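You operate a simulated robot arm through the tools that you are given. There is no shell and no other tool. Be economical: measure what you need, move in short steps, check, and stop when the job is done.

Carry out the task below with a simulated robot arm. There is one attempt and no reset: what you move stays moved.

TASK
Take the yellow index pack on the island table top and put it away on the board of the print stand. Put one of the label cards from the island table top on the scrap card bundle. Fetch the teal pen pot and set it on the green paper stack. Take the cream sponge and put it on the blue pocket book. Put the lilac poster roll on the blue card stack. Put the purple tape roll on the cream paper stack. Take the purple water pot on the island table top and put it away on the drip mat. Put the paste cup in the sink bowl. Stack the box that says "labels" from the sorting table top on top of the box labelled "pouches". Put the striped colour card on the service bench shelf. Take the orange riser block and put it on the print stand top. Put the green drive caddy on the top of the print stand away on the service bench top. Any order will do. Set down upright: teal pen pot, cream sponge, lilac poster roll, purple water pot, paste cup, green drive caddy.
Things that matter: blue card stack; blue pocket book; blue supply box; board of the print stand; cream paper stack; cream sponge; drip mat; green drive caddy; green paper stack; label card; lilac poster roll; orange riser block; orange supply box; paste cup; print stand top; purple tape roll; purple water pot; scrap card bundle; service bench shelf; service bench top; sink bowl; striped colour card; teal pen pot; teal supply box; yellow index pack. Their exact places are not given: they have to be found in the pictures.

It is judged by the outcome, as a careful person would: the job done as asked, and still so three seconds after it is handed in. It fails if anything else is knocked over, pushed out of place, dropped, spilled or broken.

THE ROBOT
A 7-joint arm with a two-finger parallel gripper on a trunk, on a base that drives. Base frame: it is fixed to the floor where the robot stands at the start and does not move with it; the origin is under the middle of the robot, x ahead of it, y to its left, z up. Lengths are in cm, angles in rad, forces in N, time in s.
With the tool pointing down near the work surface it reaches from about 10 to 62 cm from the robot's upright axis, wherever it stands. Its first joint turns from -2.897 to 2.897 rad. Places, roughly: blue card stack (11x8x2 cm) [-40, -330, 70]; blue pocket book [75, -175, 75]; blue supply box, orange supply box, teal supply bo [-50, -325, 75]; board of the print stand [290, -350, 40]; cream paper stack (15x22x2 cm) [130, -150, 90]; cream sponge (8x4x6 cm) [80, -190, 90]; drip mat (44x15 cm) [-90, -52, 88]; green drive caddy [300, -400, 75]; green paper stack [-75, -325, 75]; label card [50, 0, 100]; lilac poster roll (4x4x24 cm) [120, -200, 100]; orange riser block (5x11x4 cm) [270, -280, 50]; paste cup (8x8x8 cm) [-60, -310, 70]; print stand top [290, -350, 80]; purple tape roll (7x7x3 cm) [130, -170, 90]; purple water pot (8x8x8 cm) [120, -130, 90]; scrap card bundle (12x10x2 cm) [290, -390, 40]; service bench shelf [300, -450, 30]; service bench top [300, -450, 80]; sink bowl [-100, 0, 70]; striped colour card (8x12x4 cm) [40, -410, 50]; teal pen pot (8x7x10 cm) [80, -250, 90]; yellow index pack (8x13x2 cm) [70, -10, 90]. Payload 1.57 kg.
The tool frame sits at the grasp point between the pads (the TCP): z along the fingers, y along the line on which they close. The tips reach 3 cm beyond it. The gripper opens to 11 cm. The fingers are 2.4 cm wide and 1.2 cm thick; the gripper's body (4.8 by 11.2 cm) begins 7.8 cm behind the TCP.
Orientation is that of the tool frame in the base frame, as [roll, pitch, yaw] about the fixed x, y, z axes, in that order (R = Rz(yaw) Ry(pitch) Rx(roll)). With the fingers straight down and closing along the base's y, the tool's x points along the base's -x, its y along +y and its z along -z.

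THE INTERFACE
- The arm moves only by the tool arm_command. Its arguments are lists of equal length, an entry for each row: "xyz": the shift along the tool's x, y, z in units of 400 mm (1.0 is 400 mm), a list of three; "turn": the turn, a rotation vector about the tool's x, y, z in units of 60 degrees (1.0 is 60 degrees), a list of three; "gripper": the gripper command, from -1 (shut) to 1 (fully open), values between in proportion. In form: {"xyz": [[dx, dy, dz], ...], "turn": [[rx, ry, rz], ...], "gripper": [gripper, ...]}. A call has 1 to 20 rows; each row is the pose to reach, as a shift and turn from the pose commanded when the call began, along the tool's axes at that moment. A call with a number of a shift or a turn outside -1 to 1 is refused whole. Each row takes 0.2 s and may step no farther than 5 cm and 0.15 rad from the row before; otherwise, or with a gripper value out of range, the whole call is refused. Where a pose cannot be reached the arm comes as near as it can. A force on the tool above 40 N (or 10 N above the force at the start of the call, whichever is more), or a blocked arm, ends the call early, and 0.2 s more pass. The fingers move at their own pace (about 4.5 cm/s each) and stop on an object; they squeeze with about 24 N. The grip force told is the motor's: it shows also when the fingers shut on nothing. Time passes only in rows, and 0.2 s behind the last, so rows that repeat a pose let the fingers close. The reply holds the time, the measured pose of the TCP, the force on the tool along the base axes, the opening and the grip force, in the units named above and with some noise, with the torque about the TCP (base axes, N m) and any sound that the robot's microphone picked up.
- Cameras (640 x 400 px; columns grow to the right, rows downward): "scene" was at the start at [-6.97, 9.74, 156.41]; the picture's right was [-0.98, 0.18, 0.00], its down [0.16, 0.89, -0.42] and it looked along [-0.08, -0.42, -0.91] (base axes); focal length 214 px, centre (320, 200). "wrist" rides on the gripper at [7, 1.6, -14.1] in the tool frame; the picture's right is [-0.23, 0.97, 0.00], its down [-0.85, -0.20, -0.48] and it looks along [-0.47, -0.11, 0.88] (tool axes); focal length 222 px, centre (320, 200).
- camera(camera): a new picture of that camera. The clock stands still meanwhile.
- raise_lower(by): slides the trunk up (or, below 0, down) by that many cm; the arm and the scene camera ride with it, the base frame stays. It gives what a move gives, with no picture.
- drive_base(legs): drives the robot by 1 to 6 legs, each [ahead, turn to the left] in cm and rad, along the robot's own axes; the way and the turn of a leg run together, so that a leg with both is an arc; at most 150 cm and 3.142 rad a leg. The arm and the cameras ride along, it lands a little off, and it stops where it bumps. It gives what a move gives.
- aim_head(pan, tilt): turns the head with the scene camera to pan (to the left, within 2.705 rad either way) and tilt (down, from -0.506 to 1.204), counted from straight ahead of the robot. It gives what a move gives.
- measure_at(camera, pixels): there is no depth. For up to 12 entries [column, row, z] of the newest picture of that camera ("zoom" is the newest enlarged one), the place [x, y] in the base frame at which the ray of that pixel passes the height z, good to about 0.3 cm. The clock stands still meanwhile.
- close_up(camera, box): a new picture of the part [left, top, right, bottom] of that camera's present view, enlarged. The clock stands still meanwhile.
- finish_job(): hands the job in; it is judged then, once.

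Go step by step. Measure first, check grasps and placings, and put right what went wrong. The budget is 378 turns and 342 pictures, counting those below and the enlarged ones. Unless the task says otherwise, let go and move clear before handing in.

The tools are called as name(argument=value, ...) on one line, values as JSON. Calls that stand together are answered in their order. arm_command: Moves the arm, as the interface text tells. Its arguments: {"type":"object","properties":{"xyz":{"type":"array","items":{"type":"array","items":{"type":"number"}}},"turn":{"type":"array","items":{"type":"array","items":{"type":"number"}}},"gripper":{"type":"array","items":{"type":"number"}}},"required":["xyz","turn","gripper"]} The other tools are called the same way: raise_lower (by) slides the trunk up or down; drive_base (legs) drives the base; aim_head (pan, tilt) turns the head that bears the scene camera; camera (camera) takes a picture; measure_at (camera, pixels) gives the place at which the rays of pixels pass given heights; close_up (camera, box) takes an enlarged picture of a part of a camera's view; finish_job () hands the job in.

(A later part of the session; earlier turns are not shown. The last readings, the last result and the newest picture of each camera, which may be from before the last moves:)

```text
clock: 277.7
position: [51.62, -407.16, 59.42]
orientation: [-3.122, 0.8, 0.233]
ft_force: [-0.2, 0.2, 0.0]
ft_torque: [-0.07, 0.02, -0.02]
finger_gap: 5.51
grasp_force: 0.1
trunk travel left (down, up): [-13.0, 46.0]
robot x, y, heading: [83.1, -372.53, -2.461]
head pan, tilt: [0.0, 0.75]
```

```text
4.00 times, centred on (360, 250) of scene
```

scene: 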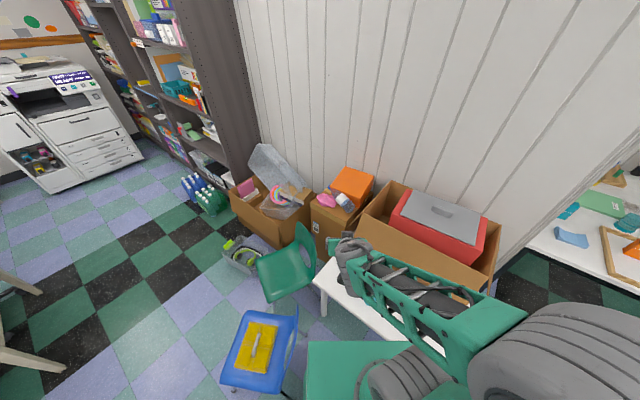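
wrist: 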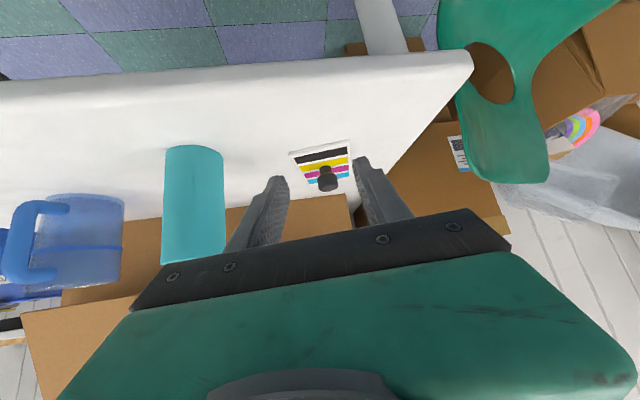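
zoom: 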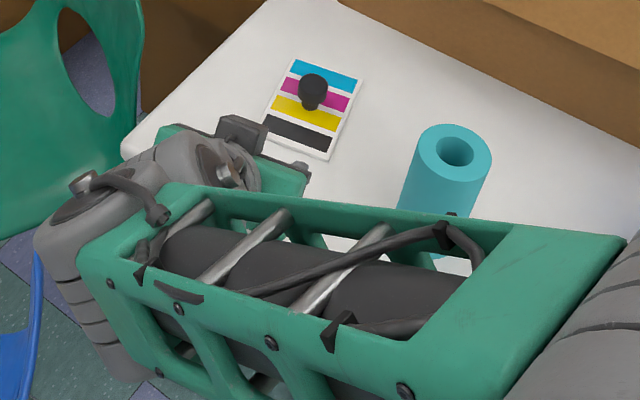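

Knob lines up between the fingers. I measure its base and top.

measure_at(camera="zoom", pixels=[[311, 106, 50], [311, 106, 51], [313, 84, 54], [313, 84, 55], [331, 158, 50], [268, 120, 50], [360, 75, 50], [298, 60, 50]])

measure_at(camera="wrist", pixels=[[322, 168, 50], [328, 184, 54], [328, 184, 53], [291, 152, 50], [350, 141, 50], [353, 176, 50]])

```text
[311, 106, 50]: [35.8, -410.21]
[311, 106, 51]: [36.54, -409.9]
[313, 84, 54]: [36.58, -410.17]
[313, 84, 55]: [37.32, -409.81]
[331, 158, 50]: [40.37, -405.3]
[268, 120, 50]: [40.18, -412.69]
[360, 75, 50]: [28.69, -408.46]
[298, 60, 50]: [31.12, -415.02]
```

```text
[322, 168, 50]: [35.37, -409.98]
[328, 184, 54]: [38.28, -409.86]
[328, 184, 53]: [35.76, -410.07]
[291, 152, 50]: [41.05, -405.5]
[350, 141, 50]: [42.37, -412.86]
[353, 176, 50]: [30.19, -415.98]
```

Knob at (36,-410.1), top ≈54. I move in and grip it.

arm_command(xyz=[[-0.06, -0.01, 0.07], [-0.11, -0.019, 0.14], [-0.15, -0.019, 0.21], [-0.165, -0.019, 0.27], [-0.16, -0.019, 0.33], [-0.147, -0.019, 0.3665], [-0.147, -0.019, 0.3665]], turn=[[0, 0, 0], [0, 0, 0], [0, 0, 0], [0, 0, 0], [0, 0, 0], [0, 0, 0], [0, 0, 0]], gripper=[0, 0, 0, 0, 0, 0, 0])

camera(camera="wrist")

close_up(camera="scene", box=[280, 190, 420, 278])

```text
clock: 279.3
position: [37.12, -409.73, 53.53]
orientation: [-3.124, 0.804, 0.234]
ft_force: [-1.5, 0.6, 8.2]
ft_torque: [-0.25, 0.12, 0.0]
finger_gap: 5.45
grasp_force: 0.0
trunk travel left (down, up): [-13.0, 46.0]
robot x, y, heading: [83.37, -372.19, -2.458]
head pan, tilt: [0.0, 0.75]
```

```text
204 pictures are left
```

wrist: 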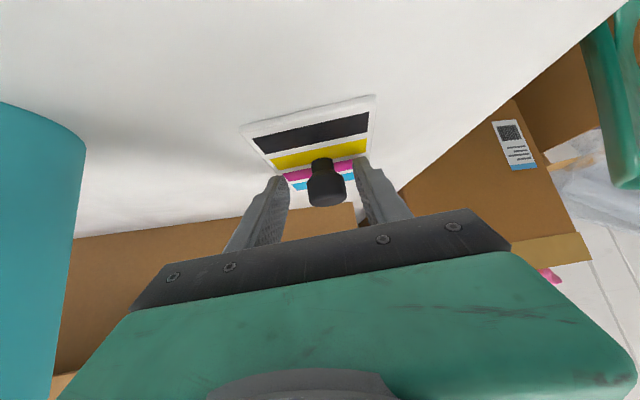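

```text
4.55 times, centred on (350, 234) of scene
```

zoom: 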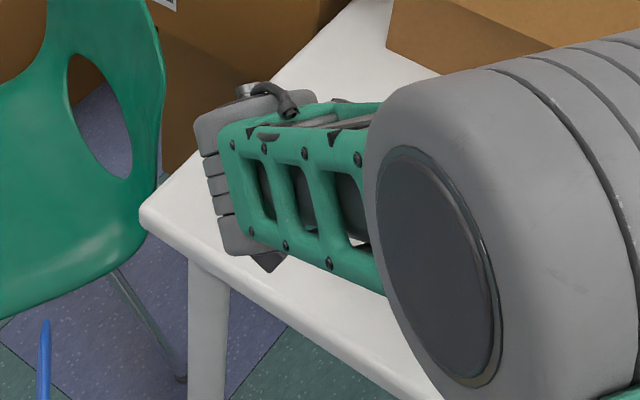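

The knob sits between the pads, tips lightly touching the card. I ease up 0.2 cm, close, and lift.

arm_command(xyz=[[-0.004, 0, -0.004], [-0.004, 0, -0.004], [-0.004, 0, -0.004], [-0.004, 0, -0.004], [-0.004, 0, -0.004], [-0.04, 0, -0.04], [-0.09, 0, -0.09], [-0.16, 0, -0.16], [-0.16, 0, -0.16]], turn=[[0, 0, 0], [0, 0, 0], [0, 0, 0], [0, 0, 0], [0, 0, 0], [0, 0, 0], [0, 0, 0], [0, 0, 0], [0, 0, 0]], gripper=[-0.5, -1, -1, -1, -1, -1, -1, -1, -1])

camera(camera="wrist")

```text
clock: 281.3
position: [37.42, -409.71, 62.45]
orientation: [-3.12, 0.799, 0.237]
ft_force: [0.3, -0.5, -1.0]
ft_torque: [-0.02, 0.02, 0.04]
finger_gap: 2.87
grasp_force: 24.6
trunk travel left (down, up): [-13.0, 46.0]
robot x, y, heading: [83.26, -372.44, -2.463]
head pan, tilt: [0.0, 0.75]
```

```text
202 pictures are left
```

wrist: 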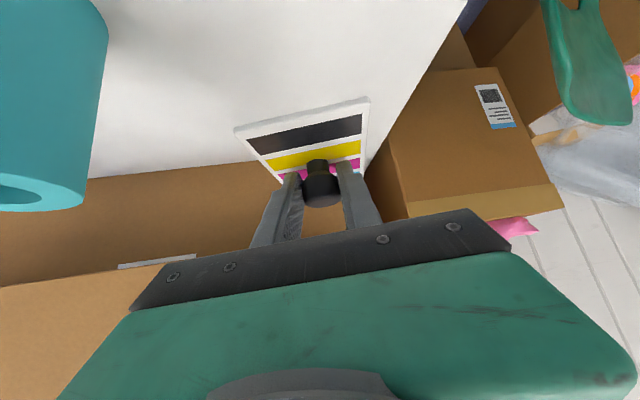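

Held by the knob (2.9 cm). I raise the trunk, back out and turn toward the service bench.

raise_lower(by=38)

drive_base(legs=[[-32, 0], [0, 1.2], [0, 1.0]])

camera(camera="wrist")

```text
clock: 284.9
position: [37.4, -409.84, 100.46]
orientation: [-3.121, 0.797, 0.237]
ft_force: [-0.7, 1.2, -1.0]
ft_torque: [0.04, -0.03, 0.01]
finger_gap: 2.86
grasp_force: 23.9
trunk travel left (down, up): [-51.0, 8.0]
robot x, y, heading: [83.08, -372.51, -2.463]
head pan, tilt: [0.0, 0.75]
```

```text
clock: 292.6
position: [165.1, -367.66, 100.5]
orientation: [-3.119, 0.799, 2.434]
ft_force: [0.6, -0.1, -1.4]
ft_torque: [0.03, -0.01, 0.01]
finger_gap: 2.86
grasp_force: 23.5
trunk travel left (down, up): [-51.0, 8.0]
robot x, y, heading: [108.21, -352.45, -0.269]
head pan, tilt: [0.0, 0.75]
```

```text
201 pictures are left
```

wrist: 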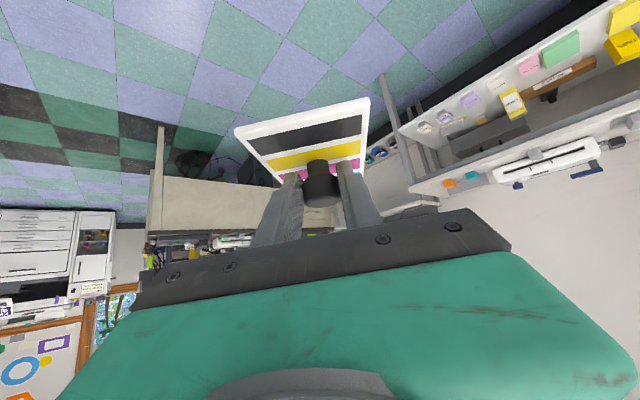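

I head to the service bench.

drive_base(legs=[[0, -0.5], [118, 0], [0, 0.77]])

aim_head(pan=-0.1, tilt=0.8)

camera(camera="scene")

camera(camera="wrist")

```text
clock: 302.1
position: [253.22, -433.13, 100.48]
orientation: [-3.121, 0.8, 2.717]
ft_force: [-0.2, -0.5, -1.5]
ft_torque: [-0.02, -0.05, -0.01]
finger_gap: 2.87
grasp_force: 23.9
trunk travel left (down, up): [-51.0, 8.0]
robot x, y, heading: [194.11, -434.5, 0.01]
head pan, tilt: [0.0, 0.75]
```

```text
clock: 302.8
position: [253.13, -433.17, 100.47]
orientation: [-3.12, 0.801, 2.716]
ft_force: [-0.1, 0.3, -0.7]
ft_torque: [0.02, -0.01, -0.03]
finger_gap: 2.86
grasp_force: 23.9
trunk travel left (down, up): [-51.0, 8.0]
robot x, y, heading: [194.23, -434.47, 0.014]
head pan, tilt: [-0.099, 0.799]
```

```text
200 pictures are left
```

scene: 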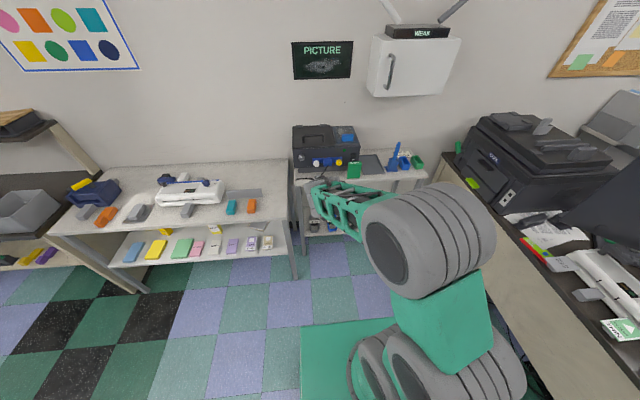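

```text
199 pictures are left
```

wrist: 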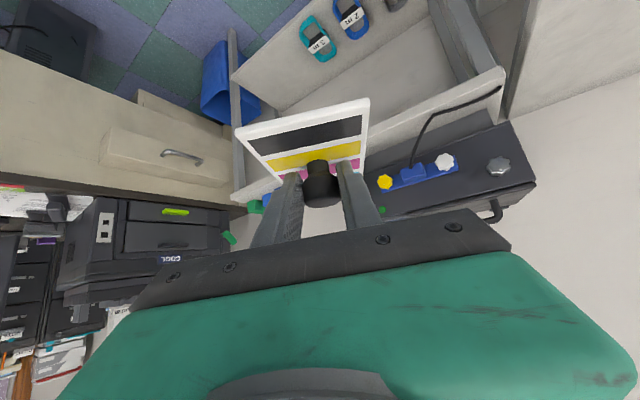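

I straighten the tool yaw and move the robot ~24 cm to the right to face the shelf's free right part.

arm_command(xyz=[[0, 0, 0], [0, 0, 0], [0, 0, 0], [0, 0, 0], [0, 0, 0]], turn=[[-0.07, 0, -0.07], [-0.14, 0, -0.14], [-0.21, 0, -0.21], [-0.29, 0, -0.29], [-0.29, 0, -0.29]], gripper=[-1, -1, -1, -1, -1])

drive_base(legs=[[0, -1.3], [27, 0], [0, 1.3]])

raise_lower(by=-40)

camera(camera="wrist")

aim_head(pan=0.1, tilt=0.65)

camera(camera="scene")

```text
clock: 303.9
position: [253.08, -433.23, 100.38]
orientation: [-3.116, 0.793, -3.134]
ft_force: [0.0, 0.9, -0.7]
ft_torque: [-0.02, -0.01, -0.01]
finger_gap: 2.87
grasp_force: 24.0
trunk travel left (down, up): [-51.0, 8.0]
robot x, y, heading: [194.04, -434.27, 0.015]
head pan, tilt: [-0.099, 0.799]
```

```text
clock: 312.3
position: [260.41, -460.82, 100.47]
orientation: [-3.116, 0.794, 3.12]
ft_force: [0.1, 0.4, -2.0]
ft_torque: [-0.02, 0.01, -0.01]
finger_gap: 2.88
grasp_force: 24.1
trunk travel left (down, up): [-51.0, 8.0]
robot x, y, heading: [201.58, -460.41, -0.012]
head pan, tilt: [-0.099, 0.799]
```

```text
clock: 316.1
position: [260.47, -460.8, 60.4]
orientation: [-3.117, 0.793, 3.119]
ft_force: [0.1, -0.2, -0.5]
ft_torque: [-0.01, 0.03, 0.03]
finger_gap: 2.87
grasp_force: 23.8
trunk travel left (down, up): [-11.0, 48.0]
robot x, y, heading: [201.61, -460.15, -0.014]
head pan, tilt: [-0.099, 0.799]
```

```text
198 pictures are left
```

wrist: 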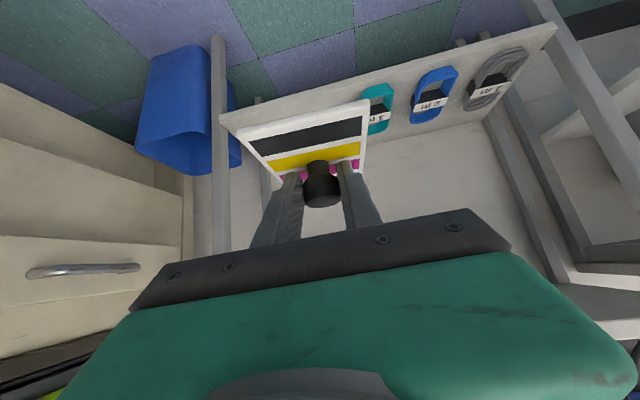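

```text
clock: 316.9
position: [260.38, -460.92, 60.51]
orientation: [-3.116, 0.794, 3.121]
ft_force: [0.0, 0.5, -0.7]
ft_torque: [0.0, -0.02, 0.0]
finger_gap: 2.84
grasp_force: 24.3
trunk travel left (down, up): [-11.0, 48.0]
robot x, y, heading: [201.28, -459.95, -0.015]
head pan, tilt: [0.099, 0.649]
```

```text
197 pictures are left
```

scene: 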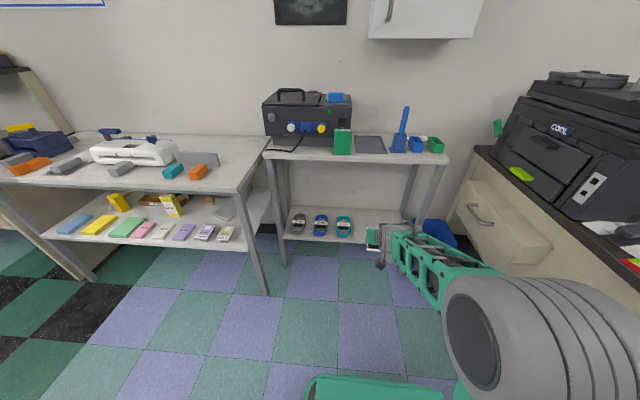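

I triangulate the shelf's left front corner and a cord to get its height.

measure_at(camera="wrist", pixels=[[555, 26, 28], [555, 26, 34], [555, 26, 40], [221, 118, 28], [221, 118, 34], [221, 118, 40], [425, 122, 34], [425, 122, 40]])

measure_at(camera="scene", pixels=[[283, 237, 28], [283, 237, 34], [283, 237, 40], [320, 236, 34], [320, 236, 40], [350, 242, 34]])

close_up(camera="scene", box=[260, 190, 420, 290])

```text
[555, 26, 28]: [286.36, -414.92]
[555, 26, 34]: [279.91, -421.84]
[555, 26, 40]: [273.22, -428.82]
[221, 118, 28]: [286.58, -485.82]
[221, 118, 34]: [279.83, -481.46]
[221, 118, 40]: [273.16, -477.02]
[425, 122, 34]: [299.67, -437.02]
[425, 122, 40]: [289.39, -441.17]
```

```text
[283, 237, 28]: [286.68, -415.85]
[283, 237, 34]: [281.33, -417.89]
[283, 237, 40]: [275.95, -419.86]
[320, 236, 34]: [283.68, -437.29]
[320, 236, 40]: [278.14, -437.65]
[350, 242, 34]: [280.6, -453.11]
```

```text
4.00 times, centred on (340, 240) of scene
```

zoom: 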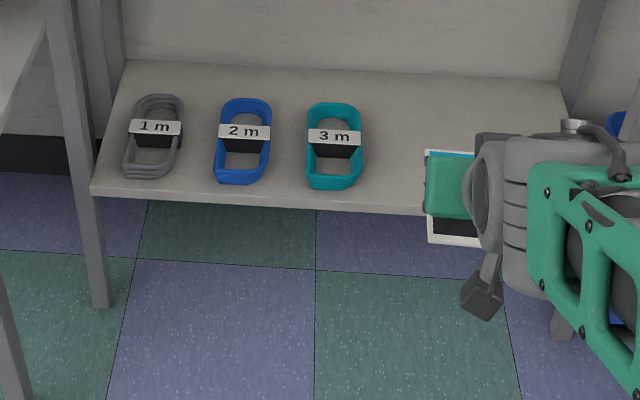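

Shelf is at z≈28, front edge x≈286.5, y from -415 to -486. I check the teal cord's right edge.

measure_at(camera="zoom", pixels=[[363, 170, 28], [363, 115, 28], [570, 95, 28], [340, 190, 28], [335, 100, 28]])

```text
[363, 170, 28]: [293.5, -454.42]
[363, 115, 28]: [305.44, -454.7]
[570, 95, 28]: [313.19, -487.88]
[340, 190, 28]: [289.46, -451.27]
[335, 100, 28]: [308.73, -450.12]
```

Free span y -456…-486. I lower the trunk 10 cm and the arm 12 cm while shifting 7.5 cm right, still in front of the shelf.

raise_lower(by=-10)

arm_command(xyz=[[0.05, -0.05, 0.05], [0.1, -0.1, 0.1], [0.15, -0.15, 0.15], [0.213, -0.1875, 0.211], [0.213, -0.1875, 0.211]], turn=[[0, 0, 0], [0, 0, 0], [0, 0, 0], [0, 0, 0], [0, 0, 0]], gripper=[-1, -1, -1, -1, -1])

camera(camera="wrist")

camera(camera="scene")

```text
clock: 318.2
position: [260.41, -460.82, 50.48]
orientation: [-3.115, 0.791, 3.12]
ft_force: [0.5, 1.1, -0.3]
ft_torque: [0.01, 0.02, 0.03]
finger_gap: 2.86
grasp_force: 23.6
trunk travel left (down, up): [-1.0, 58.0]
robot x, y, heading: [201.83, -460.47, -0.015]
head pan, tilt: [0.099, 0.649]
```

```text
clock: 319.4
position: [260.09, -468.45, 38.38]
orientation: [-3.114, 0.793, 3.123]
ft_force: [-0.2, -0.1, -1.1]
ft_torque: [-0.02, -0.03, 0.04]
finger_gap: 2.85
grasp_force: 23.8
trunk travel left (down, up): [-1.0, 58.0]
robot x, y, heading: [201.64, -460.23, -0.014]
head pan, tilt: [0.099, 0.649]
```

```text
195 pictures are left
```

wrist: 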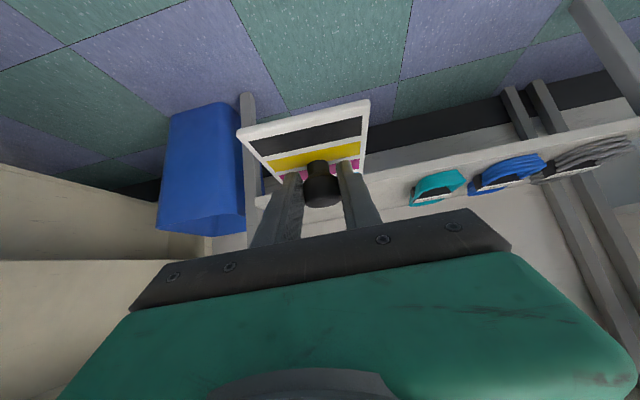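

```text
194 pictures are left
```

scene: 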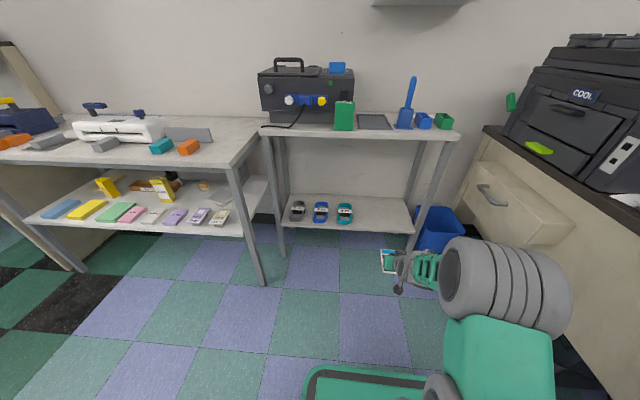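

I check the elbow's distance from the desk before driving in.

measure_at(camera="scene", pixels=[[487, 133, 80], [638, 222, 80], [560, 250, 75], [575, 300, 75], [500, 240, 80], [480, 195, 60], [570, 235, 60], [562, 240, 90]])

aim_head(pan=-0.6, tilt=0.75)

camera(camera="scene")

```text
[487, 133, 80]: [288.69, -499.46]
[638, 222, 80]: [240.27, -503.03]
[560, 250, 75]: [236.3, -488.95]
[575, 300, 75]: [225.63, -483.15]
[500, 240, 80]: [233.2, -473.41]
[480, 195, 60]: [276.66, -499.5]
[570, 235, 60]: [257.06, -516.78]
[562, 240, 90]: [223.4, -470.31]
```

```text
clock: 320.4
position: [259.95, -468.45, 38.35]
orientation: [-3.115, 0.791, 3.121]
ft_force: [-0.1, -0.2, -1.8]
ft_torque: [0.0, 0.04, -0.01]
finger_gap: 2.86
grasp_force: 23.9
trunk travel left (down, up): [-1.0, 58.0]
robot x, y, heading: [201.42, -460.19, -0.014]
head pan, tilt: [-0.6, 0.75]
```

```text
193 pictures are left
```

scene: 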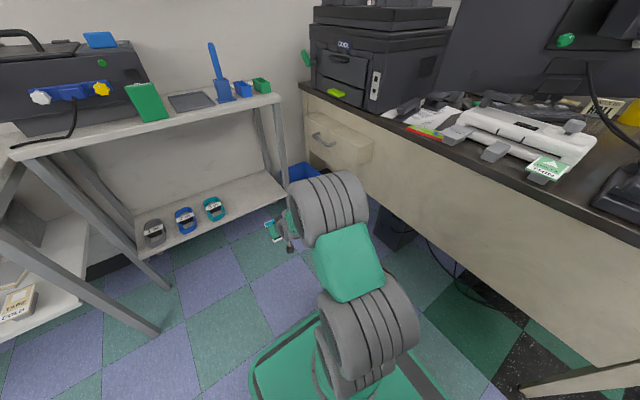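

The elbow would pass near the desk drawer; I sidestep the robot 8 cm left first.

drive_base(legs=[[-22, 0], [0, 0.38], [22, 0], [0, -0.36]])

drive_base(legs=[[20, 0]])

camera(camera="wrist")

camera(camera="scene")

```text
clock: 325.7
position: [258.58, -459.8, 38.38]
orientation: [-3.116, 0.793, 3.13]
ft_force: [0.1, -0.7, -1.3]
ft_torque: [0.01, 0.0, 0.01]
finger_gap: 2.86
grasp_force: 24.0
trunk travel left (down, up): [-1.0, 58.0]
robot x, y, heading: [199.83, -452.29, -0.004]
head pan, tilt: [-0.6, 0.75]
```

```text
clock: 327.3
position: [278.83, -460.11, 38.31]
orientation: [-3.116, 0.793, 3.13]
ft_force: [-1.0, 0.3, -0.9]
ft_torque: [0.02, 0.02, -0.01]
finger_gap: 2.86
grasp_force: 24.1
trunk travel left (down, up): [-1.0, 58.0]
robot x, y, heading: [219.93, -452.5, -0.007]
head pan, tilt: [-0.6, 0.75]
```

```text
192 pictures are left
```

wrist: 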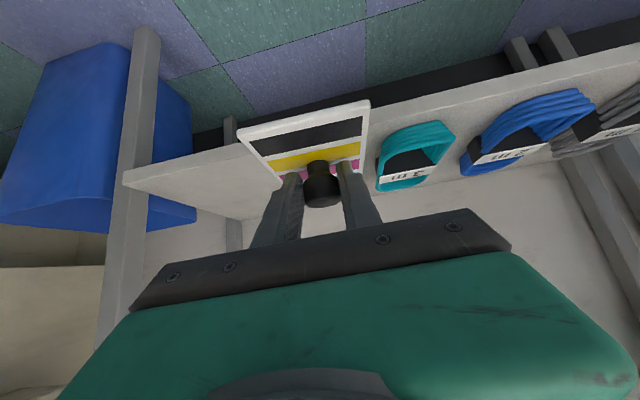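

```text
191 pictures are left
```

scene: 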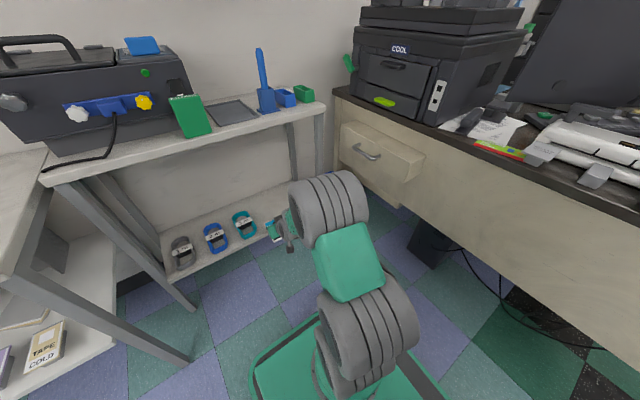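

Clear. I go in 16 cm more and shift 2 cm right.

drive_base(legs=[[16, 0]])

arm_command(xyz=[[0.015, -0.025, 0.015], [0.03, -0.05, 0.03], [0.03, -0.05, 0.03]], turn=[[0, 0, 0], [0, 0, 0], [0, 0, 0]], gripper=[-1, -1, -1])

camera(camera="wrist")

camera(camera="scene")

```text
clock: 328.7
position: [294.96, -460.16, 38.35]
orientation: [-3.115, 0.791, 3.13]
ft_force: [0.4, -0.1, -0.6]
ft_torque: [-0.04, 0.04, 0.04]
finger_gap: 2.89
grasp_force: 24.5
trunk travel left (down, up): [-1.0, 58.0]
robot x, y, heading: [236.28, -452.33, -0.005]
head pan, tilt: [-0.6, 0.75]
```

```text
clock: 329.5
position: [295.06, -462.15, 36.75]
orientation: [-3.116, 0.791, 3.129]
ft_force: [0.1, -0.5, -0.9]
ft_torque: [-0.01, 0.0, 0.0]
finger_gap: 2.85
grasp_force: 24.4
trunk travel left (down, up): [-1.0, 58.0]
robot x, y, heading: [236.23, -452.44, -0.005]
head pan, tilt: [-0.6, 0.75]
```

```text
190 pictures are left
```

wrist: 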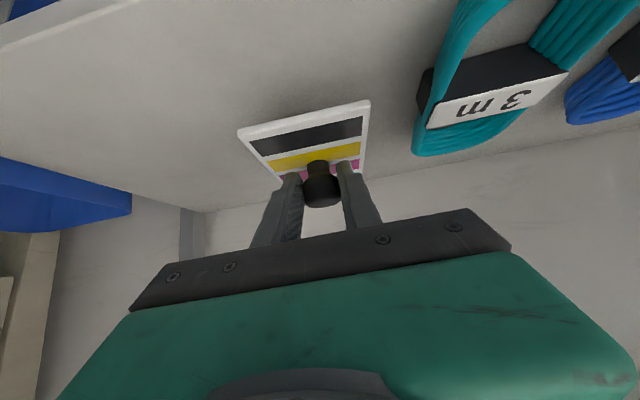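

```text
189 pictures are left
```

scene: 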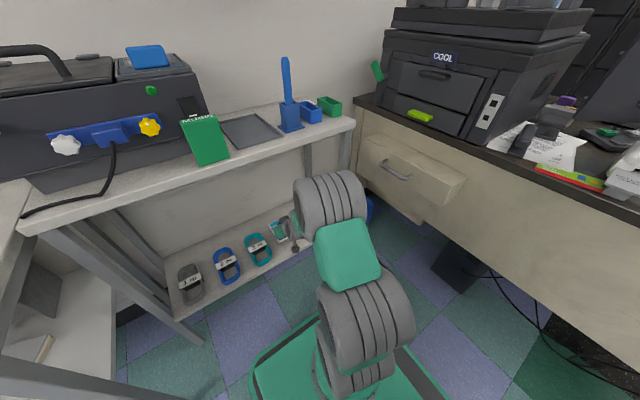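

Well over the shelf. I lower in fine steps until contact.

arm_command(xyz=[[0.018, 0, 0.018], [0.036, 0, 0.036], [0.05, 0, 0.05], [0.058, 0, 0.058], [0.066, 0, 0.066], [0.074, 0, 0.074], [0.082, 0, 0.082], [0.09, 0, 0.09], [0.098, 0, 0.098], [0.106, 0, 0.106]], turn=[[0, 0, 0], [0, 0, 0], [0, 0, 0], [0, 0, 0], [0, 0, 0], [0, 0, 0], [0, 0, 0], [0, 0, 0], [0, 0, 0], [0, 0, 0]], gripper=[-1, -1, -1, -1, -1, -1, -1, -1, -1, -1])

camera(camera="wrist")

```text
clock: 330.9
position: [295.64, -462.39, 33.59]
orientation: [-3.112, 0.812, 3.131]
ft_force: [-0.6, 0.9, 12.6]
ft_torque: [0.38, 0.55, 0.0]
finger_gap: 2.85
grasp_force: 23.6
trunk travel left (down, up): [-1.0, 58.0]
robot x, y, heading: [236.61, -452.64, -0.003]
head pan, tilt: [-0.6, 0.75]
stopped in row 6: the force on the tool passed its limit at 45 N (the readings are from after the stop); the commanded pose is now the measured one
```

```text
188 pictures are left
```

wrist: 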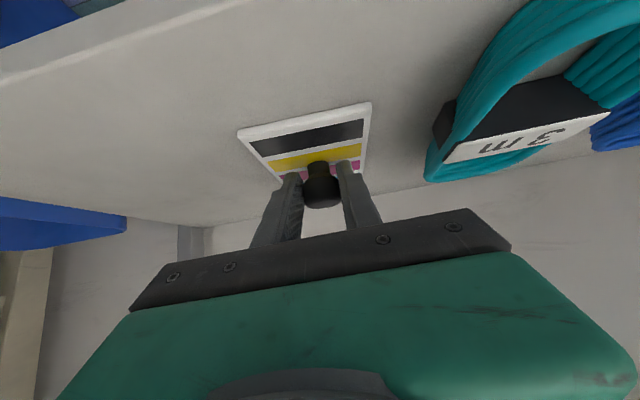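

Contact. I release and withdraw along the tool axis.

arm_command(xyz=[[0, 0, 0], [0, 0, 0], [0, 0, -0.01], [0, 0, -0.06], [0, 0, -0.14], [0, 0, -0.24], [0, 0, -0.34], [0, 0, -0.34]], turn=[[0, 0, 0], [0, 0, 0], [0, 0, 0], [0, 0, 0], [0, 0, 0], [0, 0, 0], [0, 0, 0], [0, 0, 0]], gripper=[-0.2, 0, 0, 0, 0, 0, 0, 0])

camera(camera="wrist")

```text
clock: 332.6
position: [285.5, -461.69, 42.74]
orientation: [-3.115, 0.806, 3.13]
ft_force: [0.1, 0.2, 0.1]
ft_torque: [0.04, -0.03, 0.0]
finger_gap: 5.49
grasp_force: 0.1
trunk travel left (down, up): [-1.0, 58.0]
robot x, y, heading: [235.99, -452.47, -0.003]
head pan, tilt: [-0.6, 0.75]
```

```text
187 pictures are left
```

wrist: 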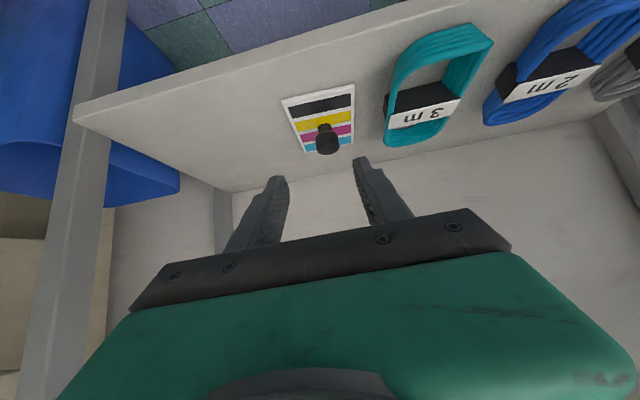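

The striped card lies on the shelf. Next the island's far side: I raise the trunk, back out and drive up the east aisle.

drive_base(legs=[[-42, 0], [0, 1.57], [130, 0]])

raise_lower(by=40)

raise_lower(by=16)

aim_head(pan=0.3, tilt=0.6)

camera(camera="scene")

```text
clock: 345.2
position: [198.01, -273.13, 42.76]
orientation: [-3.114, 0.806, -1.54]
ft_force: [1.6, 0.2, 0.0]
ft_torque: [0.02, 0.0, 0.02]
finger_gap: 5.53
grasp_force: 0.1
trunk travel left (down, up): [-1.0, 58.0]
robot x, y, heading: [190.63, -322.81, 1.61]
head pan, tilt: [-0.6, 0.75]
```

```text
clock: 349.1
position: [197.94, -273.13, 82.6]
orientation: [-3.113, 0.809, -1.541]
ft_force: [-0.3, 0.1, -0.4]
ft_torque: [0.02, 0.01, -0.02]
finger_gap: 5.5
grasp_force: 0.0
trunk travel left (down, up): [-41.0, 18.0]
robot x, y, heading: [190.79, -322.62, 1.606]
head pan, tilt: [-0.6, 0.75]
```

```text
clock: 350.9
position: [197.96, -273.31, 98.66]
orientation: [-3.113, 0.806, -1.538]
ft_force: [-0.7, -0.1, 0.2]
ft_torque: [-0.03, 0.02, 0.03]
finger_gap: 5.52
grasp_force: 0.0
trunk travel left (down, up): [-57.0, 2.0]
robot x, y, heading: [190.43, -322.54, 1.607]
head pan, tilt: [-0.6, 0.75]
```

```text
clock: 352.1
position: [197.96, -273.14, 98.66]
orientation: [-3.113, 0.807, -1.54]
ft_force: [0.0, -0.2, -0.1]
ft_torque: [0.02, -0.01, 0.01]
finger_gap: 5.52
grasp_force: 0.0
trunk travel left (down, up): [-57.0, 2.0]
robot x, y, heading: [190.8, -322.77, 1.61]
head pan, tilt: [0.3, 0.6]
```

```text
186 pictures are left
```

scene: 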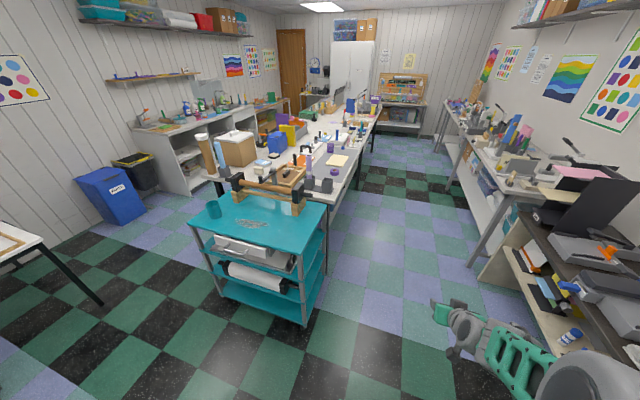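

The east aisle is clear. I measure its sides and drive up to y≈-170.

measure_at(camera="scene", pixels=[[330, 213, 86], [372, 130, 86], [470, 266, 0], [447, 190, 0], [500, 185, 86], [305, 322, 0], [325, 205, 86]])

drive_base(legs=[[140, 0], [0, 1.53]])

aim_head(pan=0.1, tilt=0.75)

camera(camera="scene")

camera(camera="wrist")

```text
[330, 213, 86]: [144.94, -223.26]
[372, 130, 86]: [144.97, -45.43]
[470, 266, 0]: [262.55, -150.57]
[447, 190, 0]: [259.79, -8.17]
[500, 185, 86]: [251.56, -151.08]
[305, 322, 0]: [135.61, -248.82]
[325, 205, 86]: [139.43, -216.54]
```

```text
clock: 362.9
position: [135.59, -169.54, 98.86]
orientation: [-3.114, 0.806, -0.023]
ft_force: [0.1, 0.0, -0.4]
ft_torque: [0.0, 0.0, -0.01]
finger_gap: 5.48
grasp_force: 0.0
trunk travel left (down, up): [-57.0, 2.0]
robot x, y, heading: [184.63, -179.27, 3.128]
head pan, tilt: [0.3, 0.6]
```

```text
clock: 363.6
position: [135.51, -169.57, 98.82]
orientation: [-3.114, 0.804, -0.024]
ft_force: [-1.3, 1.1, 0.0]
ft_torque: [0.02, -0.02, 0.04]
finger_gap: 5.51
grasp_force: 0.0
trunk travel left (down, up): [-57.0, 2.0]
robot x, y, heading: [184.52, -179.13, 3.129]
head pan, tilt: [0.099, 0.75]
```

```text
185 pictures are left
```

scene: 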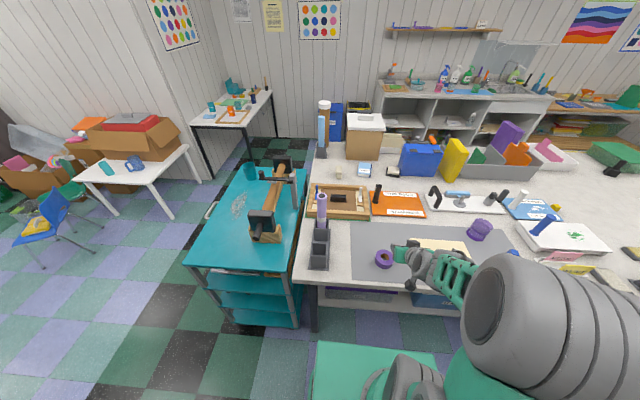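

```text
184 pictures are left
```

wrist: 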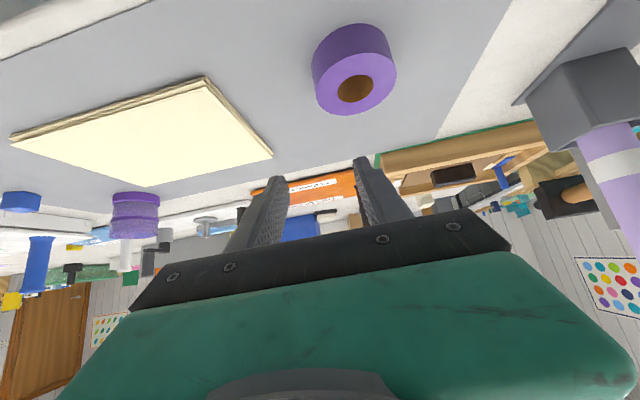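

The tape roll, cream paper, water pot and lilac roll are all at hand. I turn the tool straight down and measure the roll and paper.

measure_at(camera="scene", pixels=[[384, 258, 89], [384, 258, 88], [406, 248, 88], [470, 245, 88], [478, 240, 88], [480, 230, 90], [475, 255, 88]])

measure_at(camera="wrist", pixels=[[355, 88, 89], [352, 62, 86], [205, 78, 88], [272, 157, 88], [148, 185, 88], [12, 140, 88]])

arm_command(xyz=[[0, 0, -0.03], [0, 0, -0.06], [0, 0, -0.06], [0, 0, -0.06], [0, 0, -0.06], [0, 0, -0.06], [0, 0, -0.06]], turn=[[0, 0.12, 0], [0, 0.25, 0], [0, 0.38, 0], [0, 0.51, 0], [0, 0.64, 0], [0, 0.77, 0], [0, 0.77, 0]], gripper=[0.4, 0.8, 1, 1, 1, 1, 1])

camera(camera="wrist")

```text
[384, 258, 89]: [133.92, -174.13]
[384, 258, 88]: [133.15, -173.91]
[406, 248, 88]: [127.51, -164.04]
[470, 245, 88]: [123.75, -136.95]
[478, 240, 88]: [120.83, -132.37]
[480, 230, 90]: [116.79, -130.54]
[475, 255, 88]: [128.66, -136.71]
```

```text
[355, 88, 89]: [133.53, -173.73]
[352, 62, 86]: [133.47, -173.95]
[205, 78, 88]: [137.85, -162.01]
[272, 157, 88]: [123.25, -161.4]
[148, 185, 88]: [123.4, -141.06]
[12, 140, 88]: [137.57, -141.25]
```

```text
clock: 365.2
position: [137.22, -169.59, 100.47]
orientation: [-3.123, -0.003, -0.044]
ft_force: [0.0, 0.0, -0.9]
ft_torque: [-0.02, -0.01, -0.01]
finger_gap: 11.02
grasp_force: 0.1
trunk travel left (down, up): [-57.0, 2.0]
robot x, y, heading: [184.69, -179.05, 3.126]
head pan, tilt: [0.099, 0.75]
```

```text
183 pictures are left
```

wrist: 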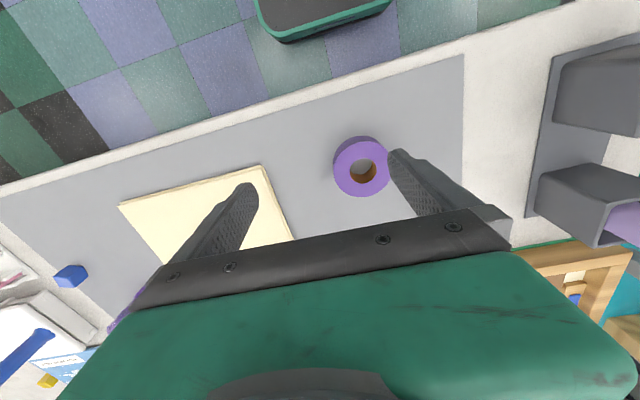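

Tape roll at (133.6,-173.9); paper centre (130.5,-151.4). I descend onto the roll.

arm_command(xyz=[[-0.045, 0.06, 0], [-0.085, 0.1115, 0.02], [-0.085, 0.1115, 0.12], [-0.085, 0.1115, 0.2], [-0.085, 0.1115, 0.25], [-0.085, 0.1115, 0.266], [-0.085, 0.1115, 0.266]], turn=[[0, 0, 0], [0, 0, 0], [0, 0, 0], [0, 0, 0], [0, 0, 0], [0, 0, 0], [0, 0, 0]], gripper=[1, 1, 1, 1, 1, 1, 1])

camera(camera="wrist")

```text
clock: 366.8
position: [133.75, -173.69, 89.74]
orientation: [-3.123, -0.002, -0.044]
ft_force: [-0.8, 0.7, 0.3]
ft_torque: [-0.04, 0.02, -0.01]
finger_gap: 10.98
grasp_force: 0.0
trunk travel left (down, up): [-57.0, 2.0]
robot x, y, heading: [184.53, -179.3, 3.125]
head pan, tilt: [0.099, 0.75]
```

```text
182 pictures are left
```

wrist: 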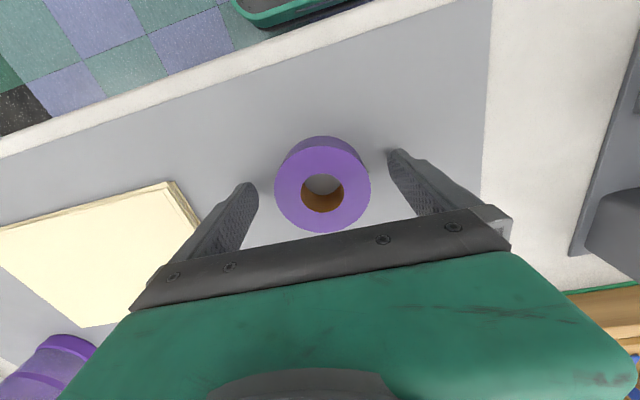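

Centred. I close, lift, carry over the paper and lower to just above it.

arm_command(xyz=[[0, 0, 0], [0, 0, 0], [0, 0, 0], [0, 0, 0], [0, 0, 0], [0, 0, -0.06], [0, 0, -0.16], [-0.02, -0.1, -0.16], [-0.04, -0.2, -0.16], [-0.06, -0.3, -0.16], [-0.08, -0.4, -0.16], [-0.1, -0.5, -0.16], [-0.104, -0.554, -0.16], [-0.104, -0.554, -0.09], [-0.104, -0.554, -0.075], [-0.104, -0.554, -0.075]], turn=[[0, 0, 0], [0, 0, 0], [0, 0, 0], [0, 0, 0], [0, 0, 0], [0, 0, 0], [0, 0, 0], [0, 0, 0], [0, 0, 0], [0, 0, 0], [0, 0, 0], [0, 0, 0], [0, 0, 0], [0, 0, 0], [0, 0, 0], [0, 0, 0]], gripper=[0.4, -0.5, -1, -1, -1, -1, -1, -1, -1, -1, -1, -1, -1, -1, -1, -1])

camera(camera="wrist")

```text
clock: 370.2
position: [130.49, -151.42, 93.12]
orientation: [-3.123, -0.001, -0.043]
ft_force: [0.5, -0.1, 0.3]
ft_torque: [0.0, -0.02, -0.03]
finger_gap: 6.98
grasp_force: 24.2
trunk travel left (down, up): [-57.0, 2.0]
robot x, y, heading: [184.41, -179.32, 3.122]
head pan, tilt: [0.099, 0.75]
```

```text
181 pictures are left
```

wrist: 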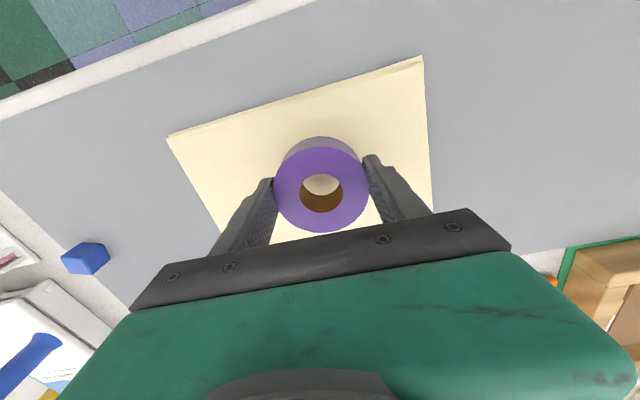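

Over the paper's centre. I lower to contact, release gently and rise.

arm_command(xyz=[[0, 0, 0.012], [0, 0, 0.02], [0, 0, 0.027], [0, 0, 0.034], [0, 0, 0.041], [0, 0, 0.048]], turn=[[0, 0, 0], [0, 0, 0], [0, 0, 0], [0, 0, 0], [0, 0, 0], [0, 0, 0]], gripper=[-1, -1, -1, -1, -1, -1])

```text
clock: 371.6
position: [130.53, -151.38, 91.22]
orientation: [-3.123, 0.001, -0.043]
ft_force: [0.1, 0.0, -0.2]
ft_torque: [0.0, 0.01, -0.03]
finger_gap: 6.96
grasp_force: 23.8
trunk travel left (down, up): [-57.0, 2.0]
robot x, y, heading: [184.48, -179.35, 3.123]
head pan, tilt: [0.099, 0.75]
```

arm_command(xyz=[[0, 0, 0.007], [0, 0, 0.014], [0, 0, 0.021], [0, 0, 0.028], [0, 0, 0.035], [0, 0, 0.042]], turn=[[0, 0, 0], [0, 0, 0], [0, 0, 0], [0, 0, 0], [0, 0, 0], [0, 0, 0]], gripper=[-1, -1, -1, -1, -1, -1])

```text
clock: 372.9
position: [130.14, -151.27, 90.45]
orientation: [-3.118, 0.01, -0.041]
ft_force: [0.3, -1.0, 13.8]
ft_torque: [-0.57, -0.13, 0.06]
finger_gap: 6.74
grasp_force: 24.7
trunk travel left (down, up): [-57.0, 2.0]
robot x, y, heading: [184.26, -179.35, 3.122]
head pan, tilt: [0.099, 0.75]
stopped in row 6: the force on the tool passed its limit at 43 N (the readings are from after the stop); the commanded pose is now the measured one
```

Contact. Release and rise.

arm_command(xyz=[[0, 0, -0.005], [0, 0, -0.005], [0, 0, -0.005], [0, 0, -0.06], [0, 0, -0.16], [0, 0, -0.28], [0, 0, -0.28]], turn=[[0, 0, 0], [0, 0, 0], [0, 0, 0], [0, 0, 0], [0, 0, 0], [0, 0, 0], [0, 0, 0]], gripper=[0, 0.7, 0.8, 0.8, 0.8, 0.8, 0.8])

camera(camera="wrist")

camera(camera="scene")

```text
clock: 374.5
position: [130.41, -151.6, 101.57]
orientation: [-3.121, 0.003, -0.044]
ft_force: [-0.4, 0.1, 0.6]
ft_torque: [-0.02, 0.0, 0.01]
finger_gap: 9.91
grasp_force: 0.0
trunk travel left (down, up): [-57.0, 2.0]
robot x, y, heading: [184.5, -179.6, 3.127]
head pan, tilt: [0.099, 0.75]
```

```text
180 pictures are left
```

wrist: 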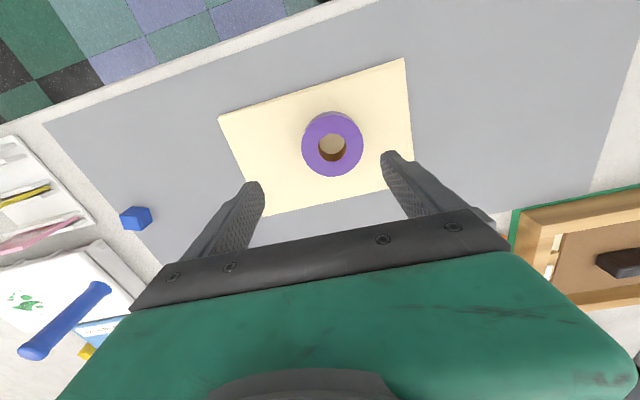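

```text
179 pictures are left
```

scene: 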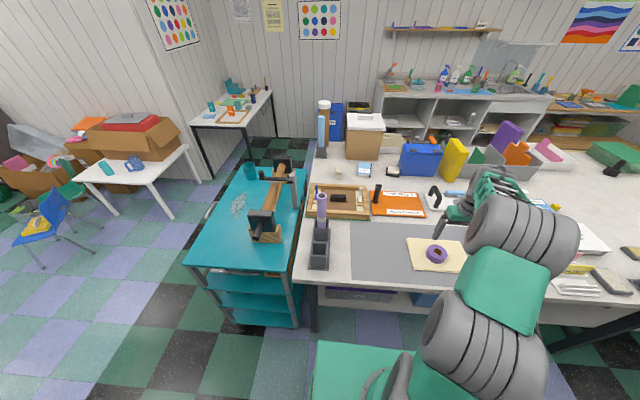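

Tape roll rests on the paper. Next the lilac roll in its grey holder: I zoom in on it.

close_up(camera="scene", box=[280, 180, 380, 280])

measure_at(camera="scene", pixels=[[321, 196, 108], [321, 196, 110], [319, 225, 94], [315, 270, 86], [328, 268, 86], [313, 245, 94], [328, 230, 94]])

```text
4.00 times, centred on (330, 230) of scene
```

zoom: 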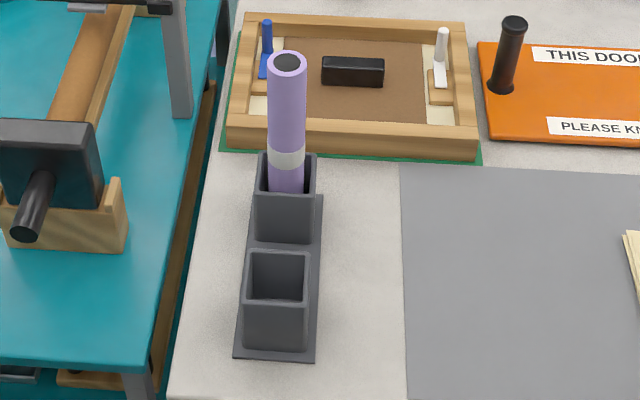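

```text
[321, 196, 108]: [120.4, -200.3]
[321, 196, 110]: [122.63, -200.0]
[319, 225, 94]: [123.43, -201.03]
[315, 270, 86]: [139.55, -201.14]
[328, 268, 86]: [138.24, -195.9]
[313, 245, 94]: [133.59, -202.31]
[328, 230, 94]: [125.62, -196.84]
```

The roll stands vertical at about (123,-200.3) in its slot. I move toward it with the tool pitched to 45°.

arm_command(xyz=[[0.03, 0.09, -0.02], [0.07, 0.18, -0.04], [0.11, 0.27, -0.06], [0.15, 0.36, -0.08], [0.19, 0.45, -0.1], [0.23, 0.54, -0.12], [0.27, 0.63, -0.12], [0.31, 0.72, -0.12], [0.35, 0.81, -0.12], [0.38, 0.9, -0.12], [0.39, 0.98, -0.12]], turn=[[0, 0, 0], [0, -0.1, 0], [0, -0.2, 0], [0, -0.3, 0], [0, -0.4, 0], [0, -0.5, 0], [0, -0.6, 0], [0, -0.7, 0], [0, -0.77, 0], [0, -0.77, 0], [0, -0.77, 0]], gripper=[0.8, 0.6, 0.4, 0.3, 0.3, 0.3, 0.3, 0.3, 0.3, 0.3, 0.3])

camera(camera="wrist")

```text
clock: 376.9
position: [144.33, -191.69, 105.3]
orientation: [-3.11, 0.811, -0.021]
ft_force: [-0.1, -0.6, -0.1]
ft_torque: [0.01, 0.02, 0.01]
finger_gap: 7.16
grasp_force: 0.0
trunk travel left (down, up): [-57.0, 2.0]
robot x, y, heading: [184.36, -179.32, 3.127]
head pan, tilt: [0.099, 0.75]
```

```text
177 pictures are left
```

wrist: 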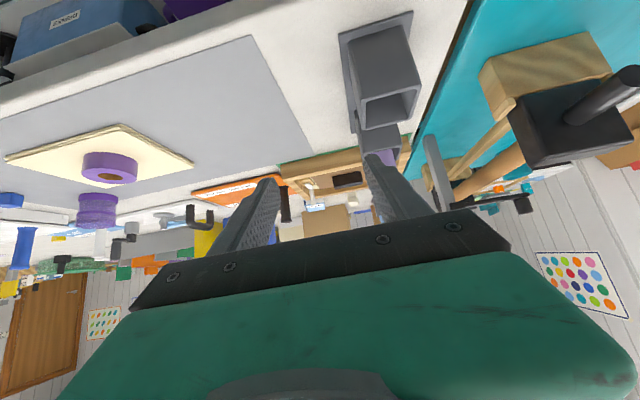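

I shift 8.6 cm further and re-check the alignment.

arm_command(xyz=[[0, 0.1, 0], [0, 0.2, 0], [0, 0.215, 0]], turn=[[0, 0, 0], [0, 0, 0], [0, 0, 0]], gripper=[0.3, 0.3, 0.3])

camera(camera="wrist")

```text
clock: 377.7
position: [143.81, -200.03, 105.04]
orientation: [-3.112, 0.81, -0.022]
ft_force: [-0.1, 0.5, -0.2]
ft_torque: [0.03, -0.02, -0.01]
finger_gap: 7.17
grasp_force: 0.1
trunk travel left (down, up): [-57.0, 2.0]
robot x, y, heading: [184.39, -179.5, 3.127]
head pan, tilt: [0.099, 0.75]
```

```text
176 pictures are left
```

wrist: 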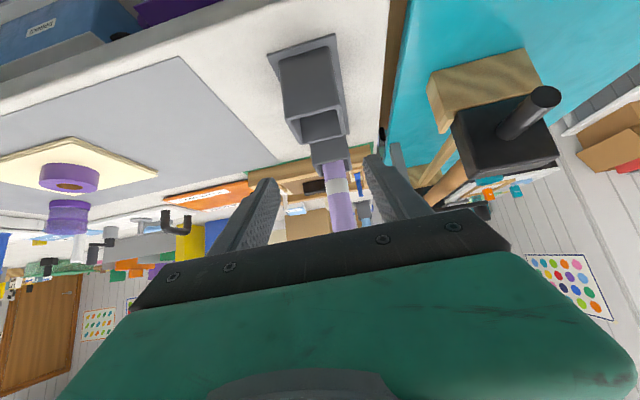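

measure_at(camera="wrist", pixels=[[338, 180, 97], [340, 195, 100], [340, 205, 102], [333, 165, 94]])

```text
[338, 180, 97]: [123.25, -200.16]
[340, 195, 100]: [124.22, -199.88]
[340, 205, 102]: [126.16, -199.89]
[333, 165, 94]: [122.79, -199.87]
```

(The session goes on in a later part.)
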